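You operate a simulated robot arm through the tools that you are given. There is no shell and no other tool. Be economical: measure what you need, move in short steps, check, and stop when the job is done.

The job below is to be done with a simulated robot arm. You get a single attempt, and the scene is never put back.

## Task
Fetch the white fuse from the top of the wooden bench and stand it on top of the yellow paste cartridge there.
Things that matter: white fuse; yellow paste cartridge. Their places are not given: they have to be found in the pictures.

Only the result counts: the job must be done as asked and must still hold three seconds after the hand-in. Knocking over, shifting, dropping, spilling or breaking anything else fails it.

## Robot
A 6-joint arm with a two-finger parallel gripper, fixed in place. Base frame: the origin is at the foot of the arm, x ahead of it, y to its left, z up; the work surface is at about z = 4. Units: mm, degrees, N and s.
With the tool pointing down near the work surface it reaches from about 140 to 580 mm from the base axis. Its first joint turns from -66.0 to 66.0 degrees. Payload 2.1 kg.
Tool frame: the origin (TCP) lies between the finger pads and is the grasp point; the fingertips stand 30 mm ahead of it; z points along the fingers, y is the line along which they close. Largest opening 94 mm; finger width 28, thickness 10; the body of the gripper, 50 by 96 mm, starts 55 mm behind the TCP.
Orientation is that of the tool frame in the base frame, as a unit quaternion [x, y, z, w]. With the fingers straight down and closing along the base's y, the tool's x points along the base's -x, its y along +y and its z along -z.

## Interface
- The arm moves only by the tool nudge_tool. Its argument "series" is a list that holds one entry, the list of rows, each a list of 6 numbers: the shift along the tool's x, y, z in mm, then the turn, a rotation vector about the tool's x, y, z in degrees. In form: [[[x, y, z, wx, wy, wz], ...]]. A call has 1 to 12 rows; each row shifts and turns the commanded pose from where the row before left it, along the tool's axes as they then stand. "fingers" is the closure in counts, from 0 (fully open) to 255 (shut), set as the call begins (left out, the last holds). A row lasts 0.2 s, in which the tool goes at most 50 mm and 8.6 degrees; a call with a longer step from one row to the next is refused whole, and so is a gripper value outside its range. Where a pose cannot be reached the arm comes as near as it can. A force on the tool above 40 N (or 10 N above the force at the start of the call, whichever is more), or a blocked arm, ends the call early, and 0.2 s more pass. The fingers move at their own pace (about 72 mm/s each) and stop on an object; they squeeze with about 27 N. The grip force told is the motor's: it shows also when the fingers shut on nothing. Time passes only in rows, and 0.2 s behind the last, so rows that do not move let the fingers close. The reply holds the time, the measured pose of the TCP, the force on the tool along the base axes, the opening and the grip force, in the units named above and with some noise, and new pictures: "views" is both (left out), scene, wrist or none.
- Cameras (640 x 400 px; columns grow to the right, rows downward): "scene" is fixed at [54, -363.5, 503.7]; the picture's right is [0.84, -0.55, 0.00], its down [-0.21, -0.32, -0.92] and it looks along [0.51, 0.77, -0.38] (base axes); focal length 341 px, centre (320, 200). "wrist" rides on the gripper at [-37, 0, -58] in the tool frame; the picture's right is [0.00, -1.00, 0.00], its down [0.97, 0.00, -0.24] and it looks along [0.24, 0.00, 0.97] (tool axes); focal length 218 px, centre (320, 200).
- measure_at(camera, pixels): for up to 12 pixels [column, row] of the newest picture of that camera ("zoom" is the newest enlarged one), the place [x, y, z] in the base frame of the surface seen there, good to about 2 mm. No time passes.
- inspect(camera, box): a new picture of the part [left, top, right, bottom] of that camera's present view, enlarged. No time passes.
- sign_off(): hands the job in; it is judged then, once.

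Work in short steps. Measure before you move; look again where a grasp or a placing could have gone wrong, and mend it. You have 60 turns and 170 pictures in all, those below and enlarged ones among them. Open the gripper and draw the arm clear of the work before you hand the job in, unless the task says otherwise; then end with one line.

The tools are called after "Emit:" as name(argument=value, ...) on one line, values as JSON. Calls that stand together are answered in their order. nudge_tool: Moves the arm, as the interface text tells. Its arguments: {"type":"object","properties":{"series":{"type":"array","items":{"type":"array","items":{"type":"array","items":{"type":"number"}}}},"fingers":{"type":"number"},"views":{"type":"string","enum":["both","scene","wrist","none"]}},"required":["series"]} The other tools are called the same way: measure_at (camera, pixels) gives the place of the surface under pixels of a picture; inspect (camera, box) takes an enlarged picture of a part of a camera's view; sign_off () hands the job in.

At the start:

```text
time: 0.0
eef_pos: [369.6, -48.0, 368.3]
orientation: [-0.001, 1.0, 0.0, 0.0]
contact_force: [-0.9, 0.3, 0.9]
width: 94.1
gripper_force: 0.1
```

scene: 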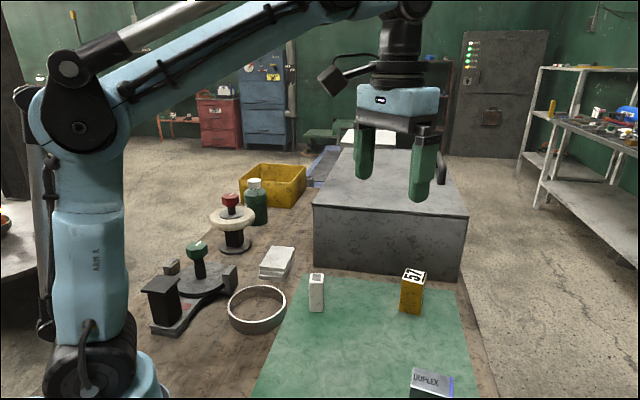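
wrist: 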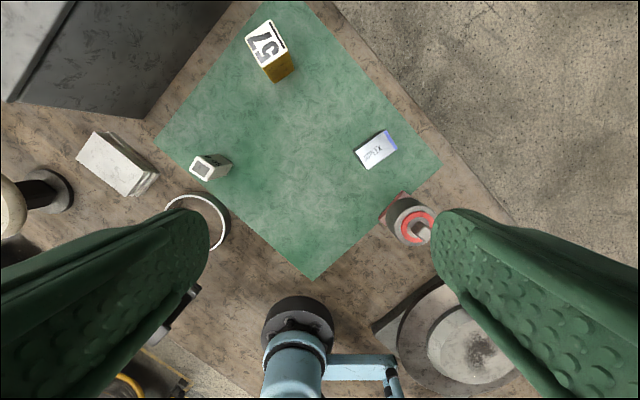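

The small white block at scene (316,292) looks like the fuse, and the yellow block marked 57 at (412,290) like the cartridge. I'll zoom in on both.

Emit:
inspect(camera="scene", box=[280, 250, 440, 350])

Emit:
inspect(camera="wrist", box=[160, 0, 352, 200])

Emit:
measure_at(camera="wrist", pixels=[[190, 166], [200, 156], [203, 180], [213, 170], [201, 168], [246, 40], [268, 19], [286, 48], [264, 68], [267, 44], [220, 215], [250, 150]])

Emit:
measure_at(camera="scene", pixels=[[316, 276], [316, 295], [316, 310], [414, 275], [410, 300]])

```text
4.00 times, centred on (360, 300) of scene
```

zoom: 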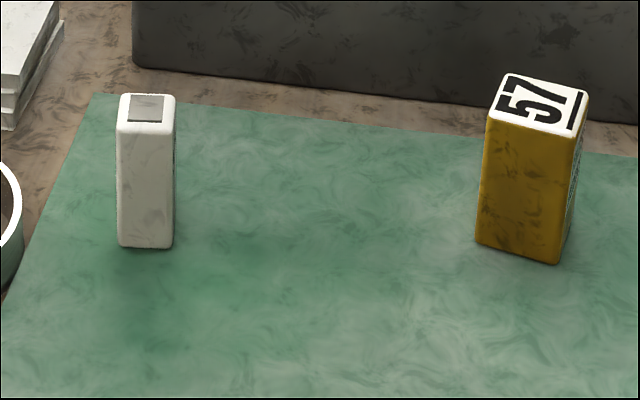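

```text
2.00 times, centred on (256, 100) of wrist
```

zoom: 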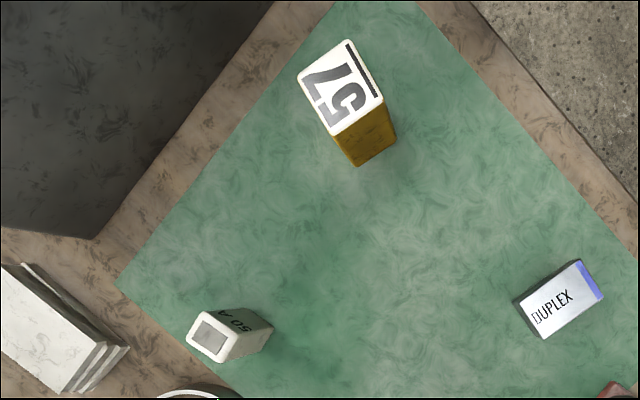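

```text
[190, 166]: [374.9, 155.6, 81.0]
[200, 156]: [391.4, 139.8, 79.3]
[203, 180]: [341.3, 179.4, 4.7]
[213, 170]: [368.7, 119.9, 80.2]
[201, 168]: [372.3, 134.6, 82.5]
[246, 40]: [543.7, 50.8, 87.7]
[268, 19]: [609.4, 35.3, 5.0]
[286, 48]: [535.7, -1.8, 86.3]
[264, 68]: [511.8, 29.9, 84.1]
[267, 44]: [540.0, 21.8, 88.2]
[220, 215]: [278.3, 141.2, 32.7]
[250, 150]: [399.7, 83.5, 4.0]
```

```text
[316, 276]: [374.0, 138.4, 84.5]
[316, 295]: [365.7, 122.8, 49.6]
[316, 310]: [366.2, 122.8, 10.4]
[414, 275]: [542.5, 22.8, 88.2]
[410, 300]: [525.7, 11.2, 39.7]
```

The fuse is standing, about 80 mm tall, near (373,137), and the cartridge top is at z≈88 near (540,23). I'll measure points along the top edges to get the orientations.

Emit:
measure_at(camera="zoom", pixels=[[191, 340], [206, 312], [234, 332], [220, 358], [212, 336], [303, 76], [343, 45], [379, 97], [335, 131], [340, 88], [270, 332], [362, 162]])

Emit:
inspect(camera="wrist", box=[176, 140, 240, 190])

Emit:
inspect(camera="wrist", box=[230, 10, 310, 90])

```text
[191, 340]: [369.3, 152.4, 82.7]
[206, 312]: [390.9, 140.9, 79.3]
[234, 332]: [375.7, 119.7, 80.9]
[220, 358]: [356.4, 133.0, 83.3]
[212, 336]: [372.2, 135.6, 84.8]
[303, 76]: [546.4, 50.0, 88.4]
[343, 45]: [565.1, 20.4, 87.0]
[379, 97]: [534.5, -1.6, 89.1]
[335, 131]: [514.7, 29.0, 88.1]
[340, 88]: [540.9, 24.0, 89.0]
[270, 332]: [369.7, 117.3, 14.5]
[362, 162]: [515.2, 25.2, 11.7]
```

```text
8.00 times, centred on (208, 165) of wrist
```

zoom: 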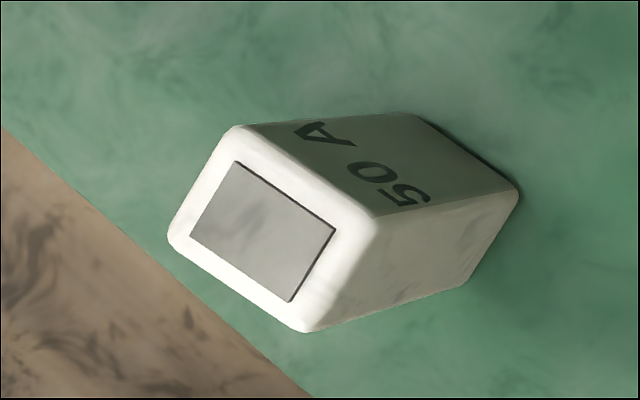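

```text
5.00 times, centred on (270, 50) of wrist
```

zoom: 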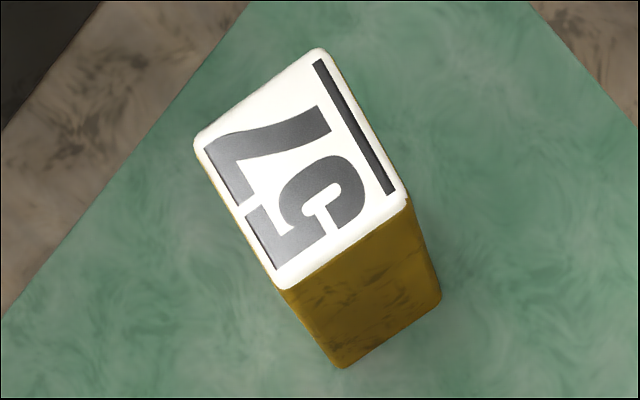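

The fuse's long side runs at about 57° in the base frame, centred near (373,137), about 27 x 23 mm. I'll move over it at this height, turn the tool 33° and part-close the fingers to about 56 mm. I'll also measure its neighbours.

Emit:
nudge_tool(series=[[[-1, 46, 0, 0, 0, 0], [-1, 46, 0, 0, 0, 0], [-1, 46, 0, 0, 0, 0], [0, 46, 0, 0, 0, 0], [0, 0, 50, 0, 0, 8.25], [0, 0, 50, 0, 0, 8.25], [0, 0, 50, 0, 0, 8.25], [0, 0, 0, 0, 0, 8.25], [0, 0, 0, 0, 0, 0]]], fingers=95)

```text
time: 2.0
eef_pos: [372.3, 136.8, 218.9]
orientation: [0.285, 0.959, 0.0, 0.0]
contact_force: [-0.4, -0.3, 0.4]
width: 58.9
gripper_force: 0.1
```

scene: 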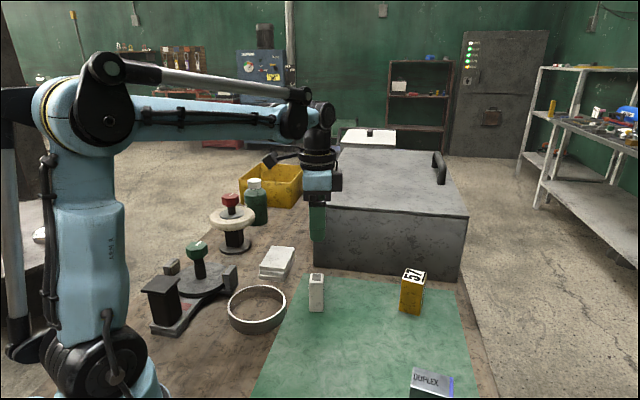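
wrist: 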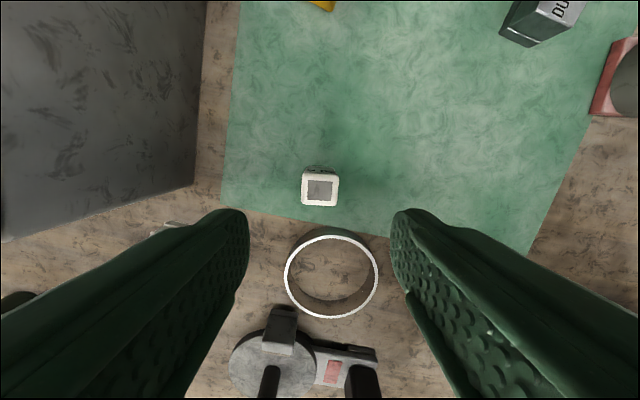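

The fuse is now square in the wrist view at (320,189). I'll refine its corners and check clearance to the steel box, stack and ring.

Emit:
inspect(camera="wrist", box=[288, 160, 352, 216])

Emit:
measure_at(camera="wrist", pixels=[[304, 173], [337, 174], [337, 204], [304, 204], [320, 188], [185, 185], [175, 222], [325, 238], [290, 250], [100, 100]])

Emit:
measure_at(camera="scene", pixels=[[316, 204], [290, 250], [280, 292]])

```text
7.14 times, centred on (320, 188) of wrist
```

zoom: 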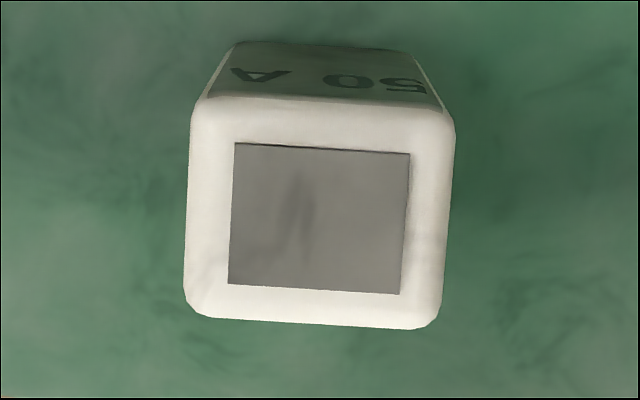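

```text
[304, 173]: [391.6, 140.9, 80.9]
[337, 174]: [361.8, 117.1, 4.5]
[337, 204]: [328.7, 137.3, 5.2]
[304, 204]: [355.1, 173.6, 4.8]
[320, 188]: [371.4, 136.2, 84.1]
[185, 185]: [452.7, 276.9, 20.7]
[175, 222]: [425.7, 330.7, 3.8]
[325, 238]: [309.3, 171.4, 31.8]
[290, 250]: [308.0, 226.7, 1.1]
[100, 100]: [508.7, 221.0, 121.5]
```

```text
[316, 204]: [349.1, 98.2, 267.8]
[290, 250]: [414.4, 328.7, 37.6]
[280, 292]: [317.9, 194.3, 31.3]
```

The fuse is centred and turned about 3.5° further, and neighbours are well clear. I'll correct the turn, descend to TCP z≈62 and stay open to check.

Emit:
nudge_tool(series=[[[0, 0, 40, 0, 0, 3.5], [0, 0, 40, 0, 0, 0], [0, 0, 30, 0, 0, 0], [0, 0, 25, 0, 0, 0], [0, 0, 22, 0, 0, 0], [0, 0, 0, 0, 0, 0]]])

```text
time: 3.4
eef_pos: [370.4, 135.7, 60.0]
orientation: [0.313, 0.95, 0.0, 0.0]
contact_force: [0.2, -0.6, 0.0]
width: 58.8
gripper_force: 0.0
```

scene: 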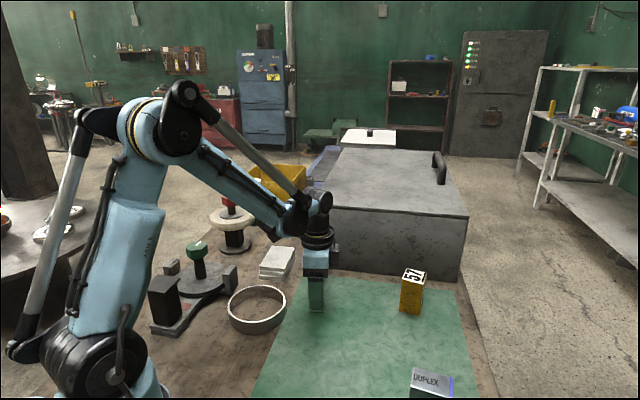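
wrist: 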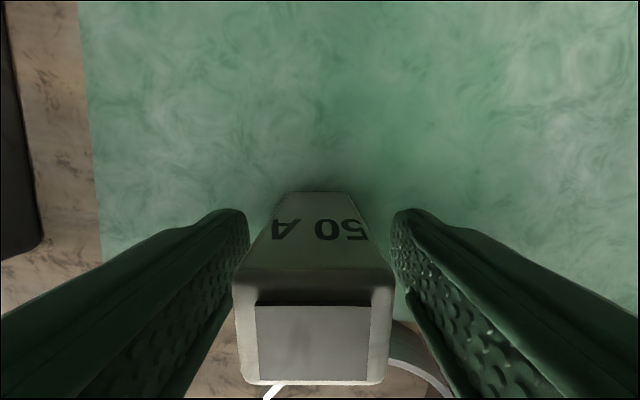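

The fuse lies between the pads and is aligned, so I'll close.

Emit:
nudge_tool(series=[[[0, 0, 0, 0, 0, 0], [0, 0, 0, 0, 0, 0], [0, 0, 0, 0, 0, 0], [0, 0, 0, 0, 0, 0]]], fingers=255, views="wrist")

```text
time: 4.4
eef_pos: [371.2, 135.4, 60.5]
orientation: [0.313, 0.95, 0.0, 0.0]
contact_force: [-0.5, 1.0, 0.4]
width: 37.8
gripper_force: 27.1
```

wrist: 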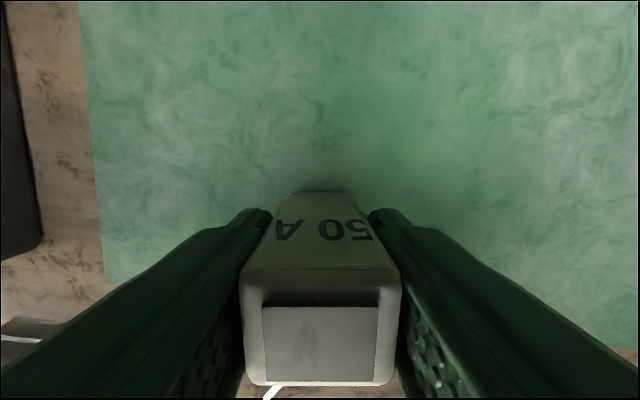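

The grip holds at 37.8 mm with 27 N. I'll lift 120 mm and check before carrying it over.

Emit:
nudge_tool(series=[[[0, 0, -15, 0, 0, 0], [0, 0, -35, 0, 0, 0], [0, 0, -35, 0, 0, 0], [0, 0, -35, 0, 0, 0], [0, 0, 0, 0, 0, 0]]])

```text
time: 5.6
eef_pos: [372.6, 135.0, 181.1]
orientation: [0.313, 0.95, 0.0, -0.001]
contact_force: [0.2, -0.1, -1.4]
width: 38.0
gripper_force: 27.1
```

scene: 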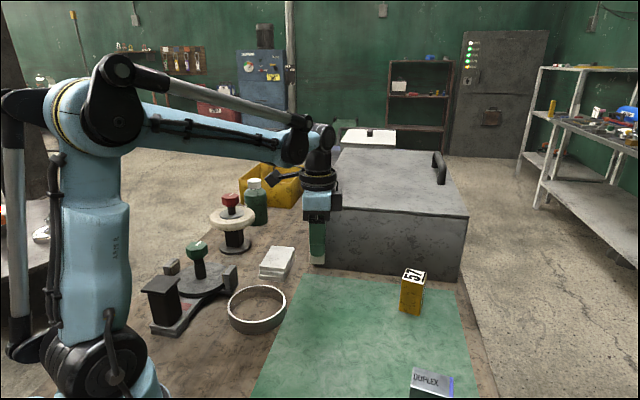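
wrist: 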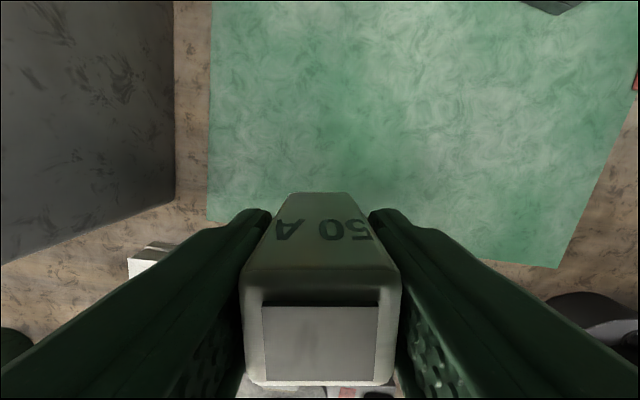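

The fuse is held firmly and upright. Before carrying it to the cartridge I'll check where the steel box's near edge is relative to the gripper there.

Emit:
measure_at(camera="scene", pixels=[[458, 275], [463, 219], [400, 214], [416, 274], [408, 280], [412, 271], [424, 275], [413, 284]])

Emit:
nudge_tool(series=[[[-34, 2, 0, 0, 0, 0], [-34, 2, 0, 0, 0, 0], [0, 0, 0, 0, 0, 0]]])

```text
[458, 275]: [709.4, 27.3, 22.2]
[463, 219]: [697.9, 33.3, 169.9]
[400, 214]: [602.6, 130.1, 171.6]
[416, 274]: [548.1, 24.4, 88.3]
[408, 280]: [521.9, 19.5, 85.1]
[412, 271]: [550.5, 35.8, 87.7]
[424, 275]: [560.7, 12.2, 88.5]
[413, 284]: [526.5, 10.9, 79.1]
```

```text
time: 6.4
eef_pos: [430.7, 97.5, 180.7]
orientation: [0.313, 0.95, 0.001, 0.0]
contact_force: [0.7, 0.5, -0.6]
width: 37.8
gripper_force: 27.1
```

scene: 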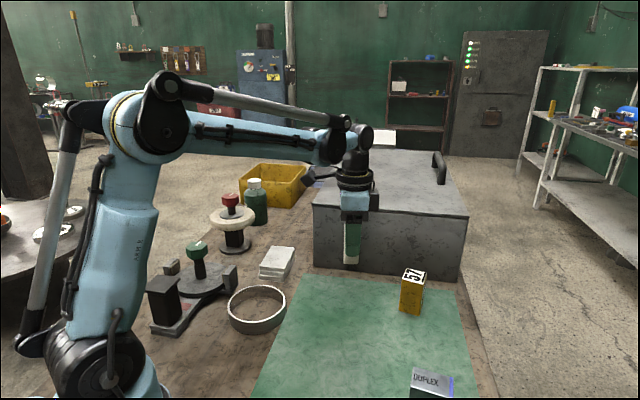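
wrist: 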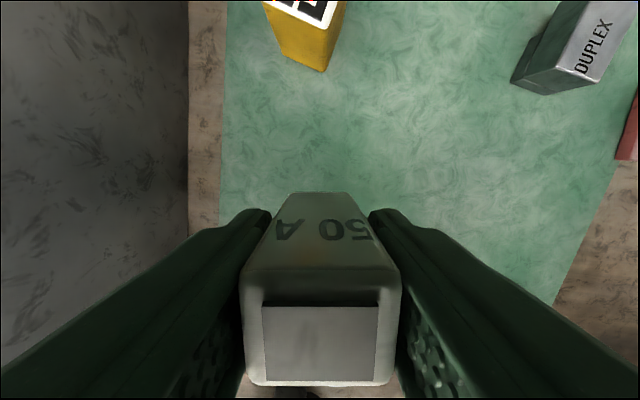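

The box front is about 119 mm from the cartridge, so the gripper has room. I'll move over the cartridge (540.5, 24) and turn 21.5° to align the edges.

Emit:
nudge_tool(series=[[[-33, 1.6, 0, 0, 0, 0], [-33, 1.6, 0, 0, 0, 0], [-33, 1.5, 0, 0, 0, 0], [-33, 1.5, 0, 0, 0, 0], [0, 0, 0, 0, 0, 7.2], [0, 0, 0, 0, 0, 7.2], [0, 0, 0, 0, 0, 7.1], [0, 0, 0, 0, 0, 0]]])

Emit:
inspect(camera="scene", box=[360, 190, 470, 330])

```text
time: 8.2
eef_pos: [540.2, 23.0, 181.5]
orientation: [0.486, 0.874, 0.0, 0.0]
contact_force: [0.1, 0.4, -2.3]
width: 38.0
gripper_force: 27.1
```

scene: 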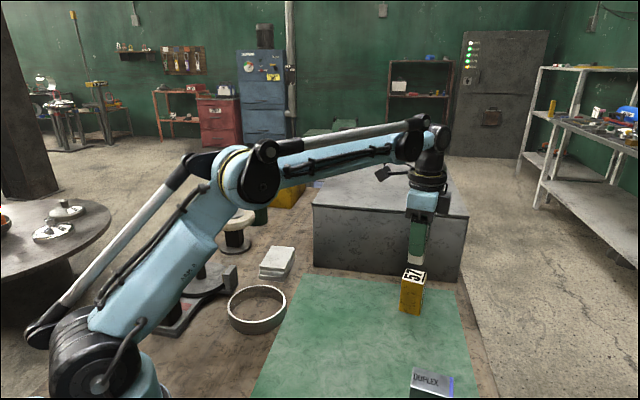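
wrist: 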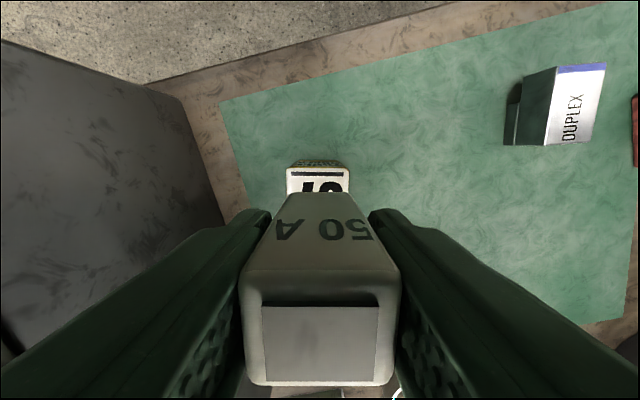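

```text
2.86 times, centred on (415, 260) of scene
```

zoom: 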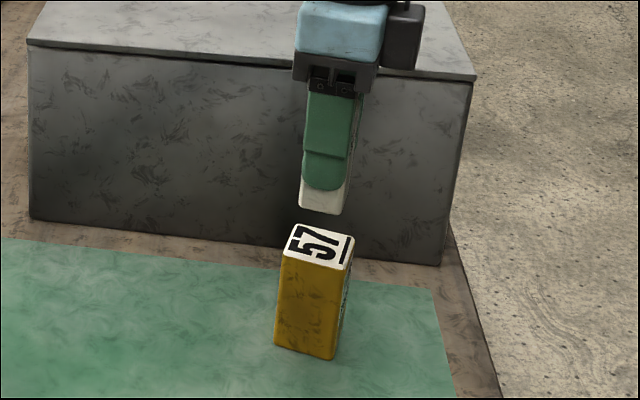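

The fuse is aligned over the cartridge; in the wrist view the cartridge top is centred at column ~318. I'll lower 31 mm with a 1 mm sideways trim, then look.

Emit:
nudge_tool(series=[[[0, 1, 12, 0, 0, 0], [0, 0, 12, 0, 0, 0], [0, 0, 7, 0, 0, 0], [0, 0, 0, 0, 0, 0], [0, 0, 0, 0, 0, 0]]])

Emit:
inspect(camera="scene", box=[380, 220, 450, 320])

```text
time: 9.4
eef_pos: [539.6, 25.7, 150.1]
orientation: [0.484, 0.875, 0.0, 0.0]
contact_force: [0.5, -0.6, -0.5]
width: 37.8
gripper_force: 26.4
```

scene: 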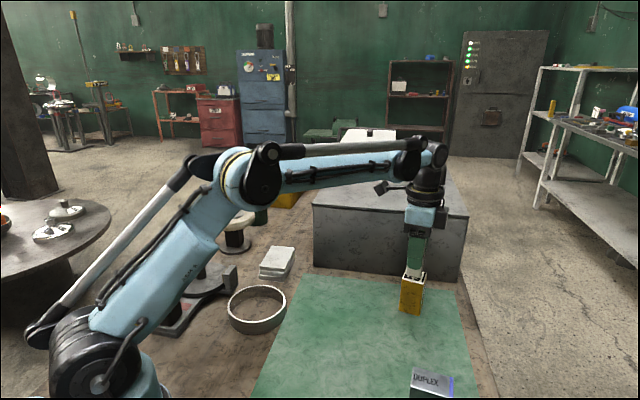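
wrist: 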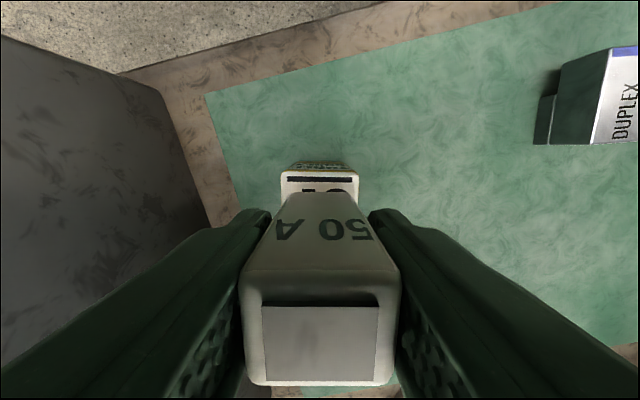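

```text
4.00 times, centred on (415, 270) of scene
```

zoom: 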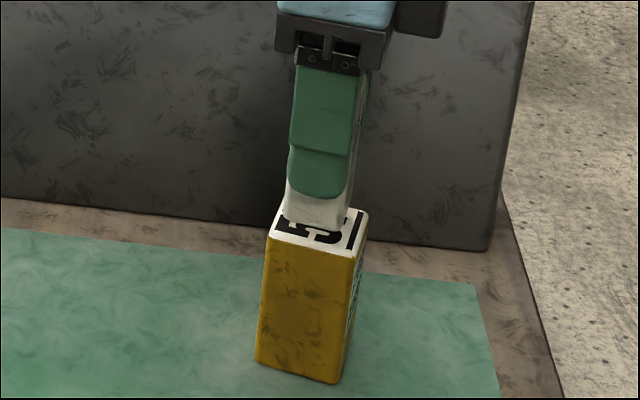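

About 5 mm of gap should remain. The wrist view suggests the fuse sits ~2.5 mm towards tool +x of the cartridge centre. I'll measure the fuse's lower edge and the cartridge's edges in the zoom to confirm.

Emit:
measure_at(camera="zoom", pixels=[[288, 218], [312, 222], [338, 225], [346, 218], [275, 235], [310, 242], [348, 248], [362, 218], [363, 230], [272, 228], [320, 195], [282, 230]])

Emit:
inspect(camera="wrist", box=[260, 150, 380, 225])

Emit:
inspect(camera="scene", box=[398, 258, 430, 288])

```text
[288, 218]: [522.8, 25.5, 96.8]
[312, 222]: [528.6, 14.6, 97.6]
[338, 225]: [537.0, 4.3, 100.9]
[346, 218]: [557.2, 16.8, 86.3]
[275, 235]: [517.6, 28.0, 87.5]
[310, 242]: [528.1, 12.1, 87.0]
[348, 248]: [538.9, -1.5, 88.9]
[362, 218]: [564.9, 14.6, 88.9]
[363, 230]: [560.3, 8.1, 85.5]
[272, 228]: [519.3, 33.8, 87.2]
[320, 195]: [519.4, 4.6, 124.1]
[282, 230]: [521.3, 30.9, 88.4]
```

```text
5.33 times, centred on (320, 188) of wrist
```

zoom: 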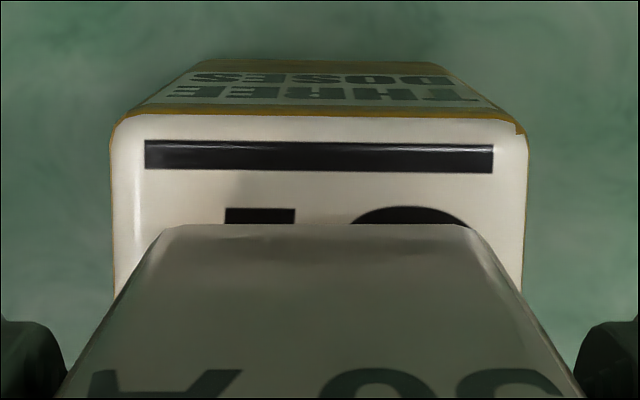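

```text
13.33 times, centred on (414, 273) of scene
```

zoom: 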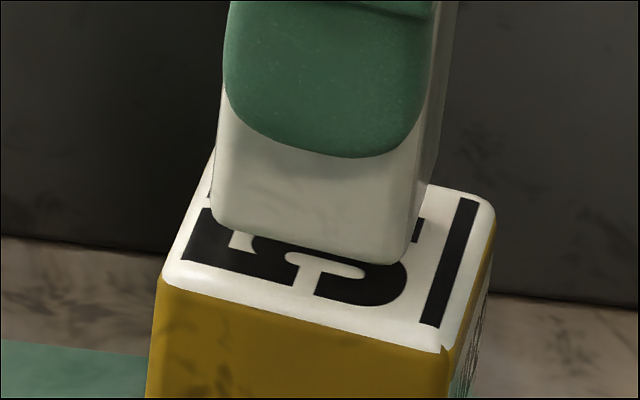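

Both views agree the fuse is centred within about 1 mm in each direction, with margins of several mm. I'll lower in small steps and watch the force.

Emit:
nudge_tool(series=[[[-0.7, 0, 2, 0, 0, 0], [0, 0, 1.5, 0, 0, 0], [0, 0, 0.5, 0, 0, 0], [0, 0, 0, 0, 0, 0]]], views="none")

Emit:
inspect(camera="scene", box=[398, 258, 430, 288])

```text
time: 10.4
eef_pos: [540.1, 25.6, 145.3]
orientation: [0.484, 0.875, 0.0, 0.0]
contact_force: [0.9, -0.1, -0.5]
width: 37.8
gripper_force: 26.8
```

```text
13.33 times, centred on (414, 273) of scene
```

zoom: 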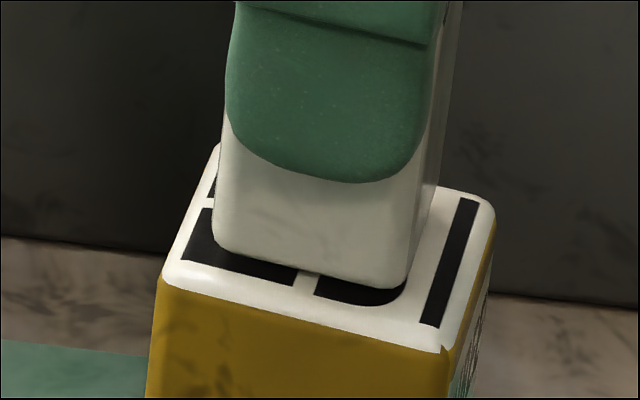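

No contact force yet at z 145.3. I'll lower another 1.5 mm in half-millimetre steps.

Emit:
nudge_tool(series=[[[0, 0, 0.5, 0, 0, 0], [0, 0, 0.5, 0, 0, 0], [0, 0, 0.5, 0, 0, 0], [0, 0, 0, 0, 0, 0]]], views="none")

Emit:
inspect(camera="scene", box=[398, 258, 430, 288])

```text
time: 11.4
eef_pos: [541.1, 24.1, 143.5]
orientation: [0.485, 0.875, -0.001, 0.0]
contact_force: [-0.8, 0.5, -1.2]
width: 37.7
gripper_force: 27.7
```

```text
13.33 times, centred on (414, 273) of scene
```

zoom: 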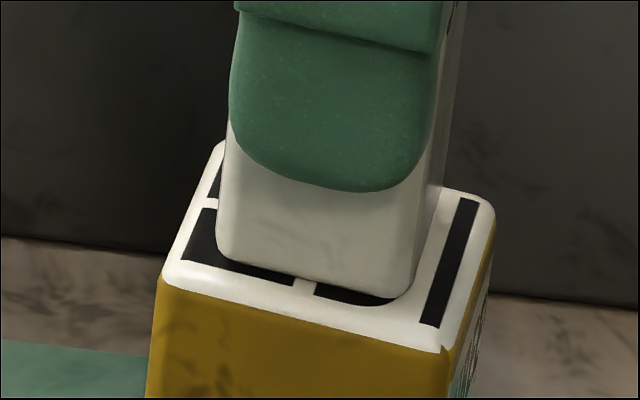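

Still free (about −1 N), and the gap is closing. I'll continue downward by 1.5 mm.

Emit:
nudge_tool(series=[[[0, 0, 0.5, 0, 0, 0], [0, 0, 0.5, 0, 0, 0], [0, 0, 0.5, 0, 0, 0], [0, 0, 0, 0, 0, 0]]], views="none")

Emit:
inspect(camera="scene", box=[398, 258, 430, 288])

```text
time: 12.4
eef_pos: [540.3, 25.3, 142.3]
orientation: [0.485, 0.874, -0.001, 0.0]
contact_force: [0.7, -2.9, 23.6]
width: 37.9
gripper_force: 27.3
```

```text
13.33 times, centred on (414, 273) of scene
```

zoom: 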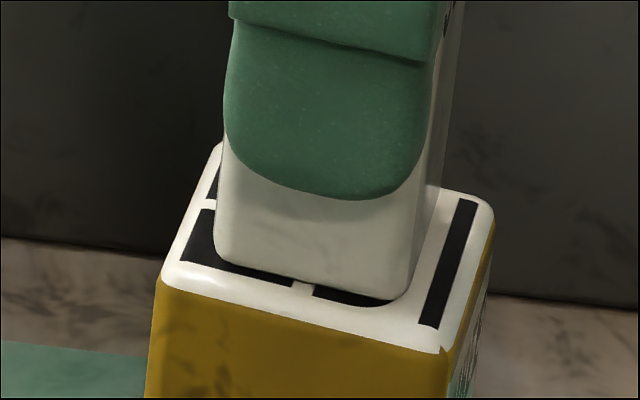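

Contact: 23.6 N upward with the fuse seated on top. I'll back off 0.6 mm to relieve the load.

Emit:
nudge_tool(series=[[[0, 0, -0.6, 0, 0, 0], [0, 0, 0, 0, 0, 0]]], views="none")

```text
time: 13.0
eef_pos: [540.7, 25.2, 142.9]
orientation: [0.485, 0.875, 0.0, 0.0]
contact_force: [1.9, -0.9, 16.5]
width: 38.2
gripper_force: 27.4
```

Still 16 N, so I'll ease off a bit more.

Emit:
nudge_tool(series=[[[0, 0, -0.4, 0, 0, 0], [0, 0, 0, 0, 0, 0]]], views="none")

```text
time: 13.6
eef_pos: [539.3, 24.6, 142.0]
orientation: [0.485, 0.875, 0.0, 0.0]
contact_force: [0.1, 0.8, 0.8]
width: 38.0
gripper_force: 27.5
```

The load is near zero and the fuse rests on the cartridge. I'll open to about 58 mm, without moving the arm.

Emit:
nudge_tool(series=[[[0, 0, 0, 0, 0, 0], [0, 0, 0, 0, 0, 0], [0, 0, 0, 0, 0, 0]]], fingers=90)

Emit:
inspect(camera="scene", box=[380, 220, 450, 320])

```text
time: 14.4
eef_pos: [540.6, 23.3, 142.9]
orientation: [0.485, 0.874, 0.0, 0.0]
contact_force: [0.0, -0.8, 0.7]
width: 60.8
gripper_force: 0.1
```

scene: 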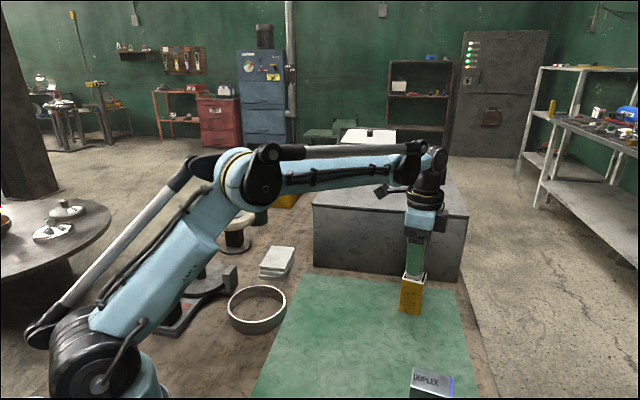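
wrist: 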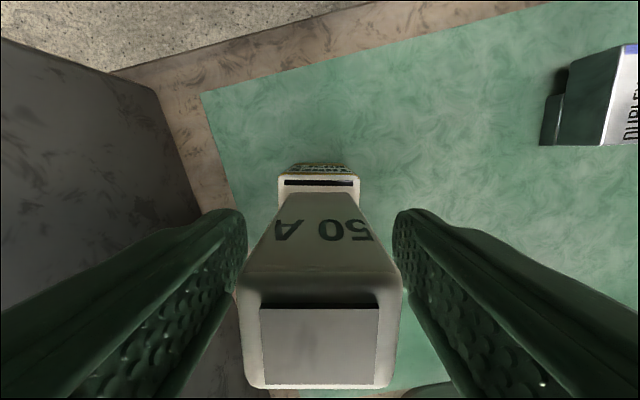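

```text
4.00 times, centred on (415, 270) of scene
```

zoom: 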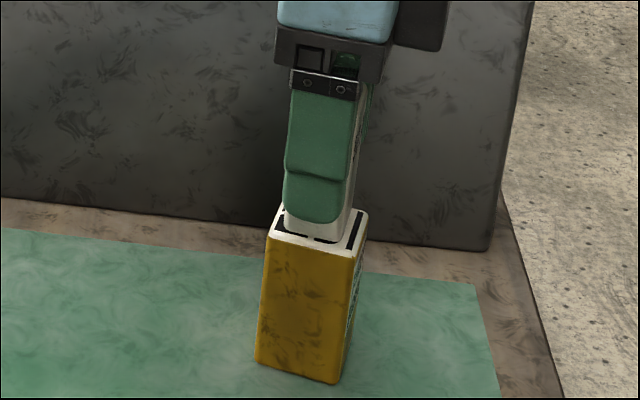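

The fingers are clear of both sides and the fuse stands. I'll retract straight up.

Emit:
nudge_tool(series=[[[0, 0, -10, 0, 0, 0], [0, 0, -25, 0, 0, 0], [0, 0, -40, 0, 0, 0], [0, 0, -40, 0, 0, 0], [30, 0, -20, 0, 0, 0], [40, 0, 0, 0, 0, 0], [40, 0, 0, 0, 0, 0], [0, 0, 0, 0, 0, 0]]])

Emit:
inspect(camera="scene", box=[380, 220, 450, 320])

```text
time: 16.2
eef_pos: [476.2, 116.4, 277.4]
orientation: [0.484, 0.875, 0.001, 0.0]
contact_force: [0.4, 0.2, 0.0]
width: 61.0
gripper_force: 0.1
out of reach, approached as far as the arm can: row 4
```

scene: 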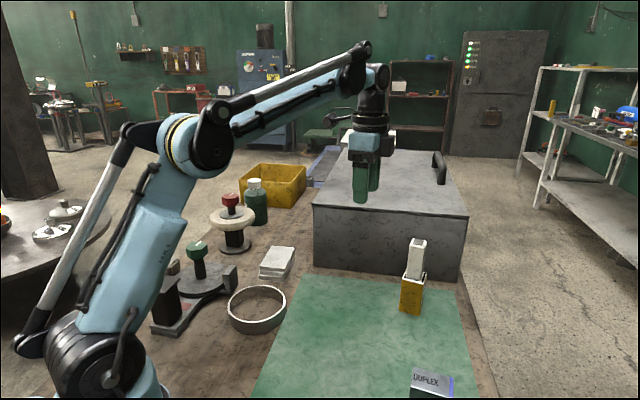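
wrist: 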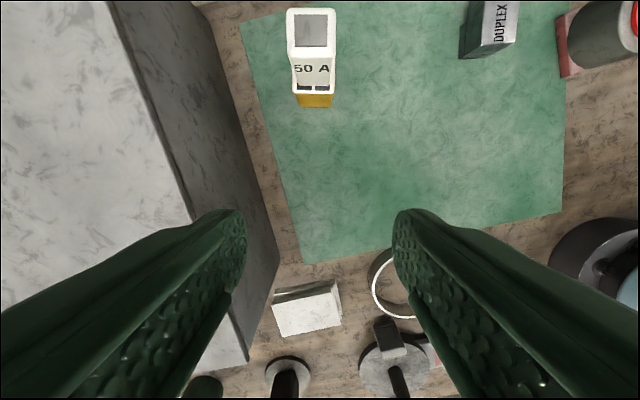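

```text
4.00 times, centred on (415, 270) of scene
```

zoom: 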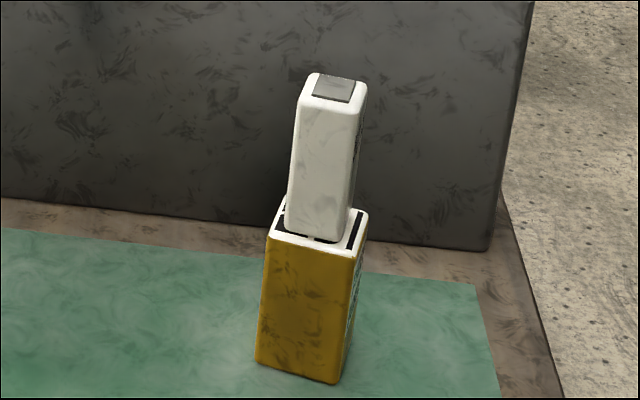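

The fuse stands upright and centred on the cartridge at scene (415,275), and the arm is clear. I'll open the gripper fully and then hand in.

Emit:
nudge_tool(series=[[[0, 0, 0, 0, 0, 0], [0, 0, 0, 0, 0, 0]]], fingers=0, views="scene")

```text
time: 16.8
eef_pos: [475.5, 116.5, 276.6]
orientation: [0.485, 0.875, -0.001, 0.001]
contact_force: [-0.2, -0.1, -0.2]
width: 94.1
gripper_force: 0.0
```

scene: 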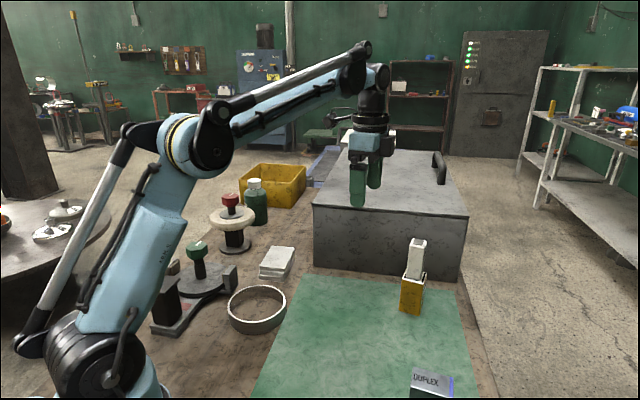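

The stack is stable with the gripper fully open, so I'm handing in.

Emit:
sign_off()

```text
The job is handed in.
```

The white fuse is standing upright and centred on top of the yellow paste cartridge. The gripper is open, the arm is clear, and I saw nothing else disturbed.
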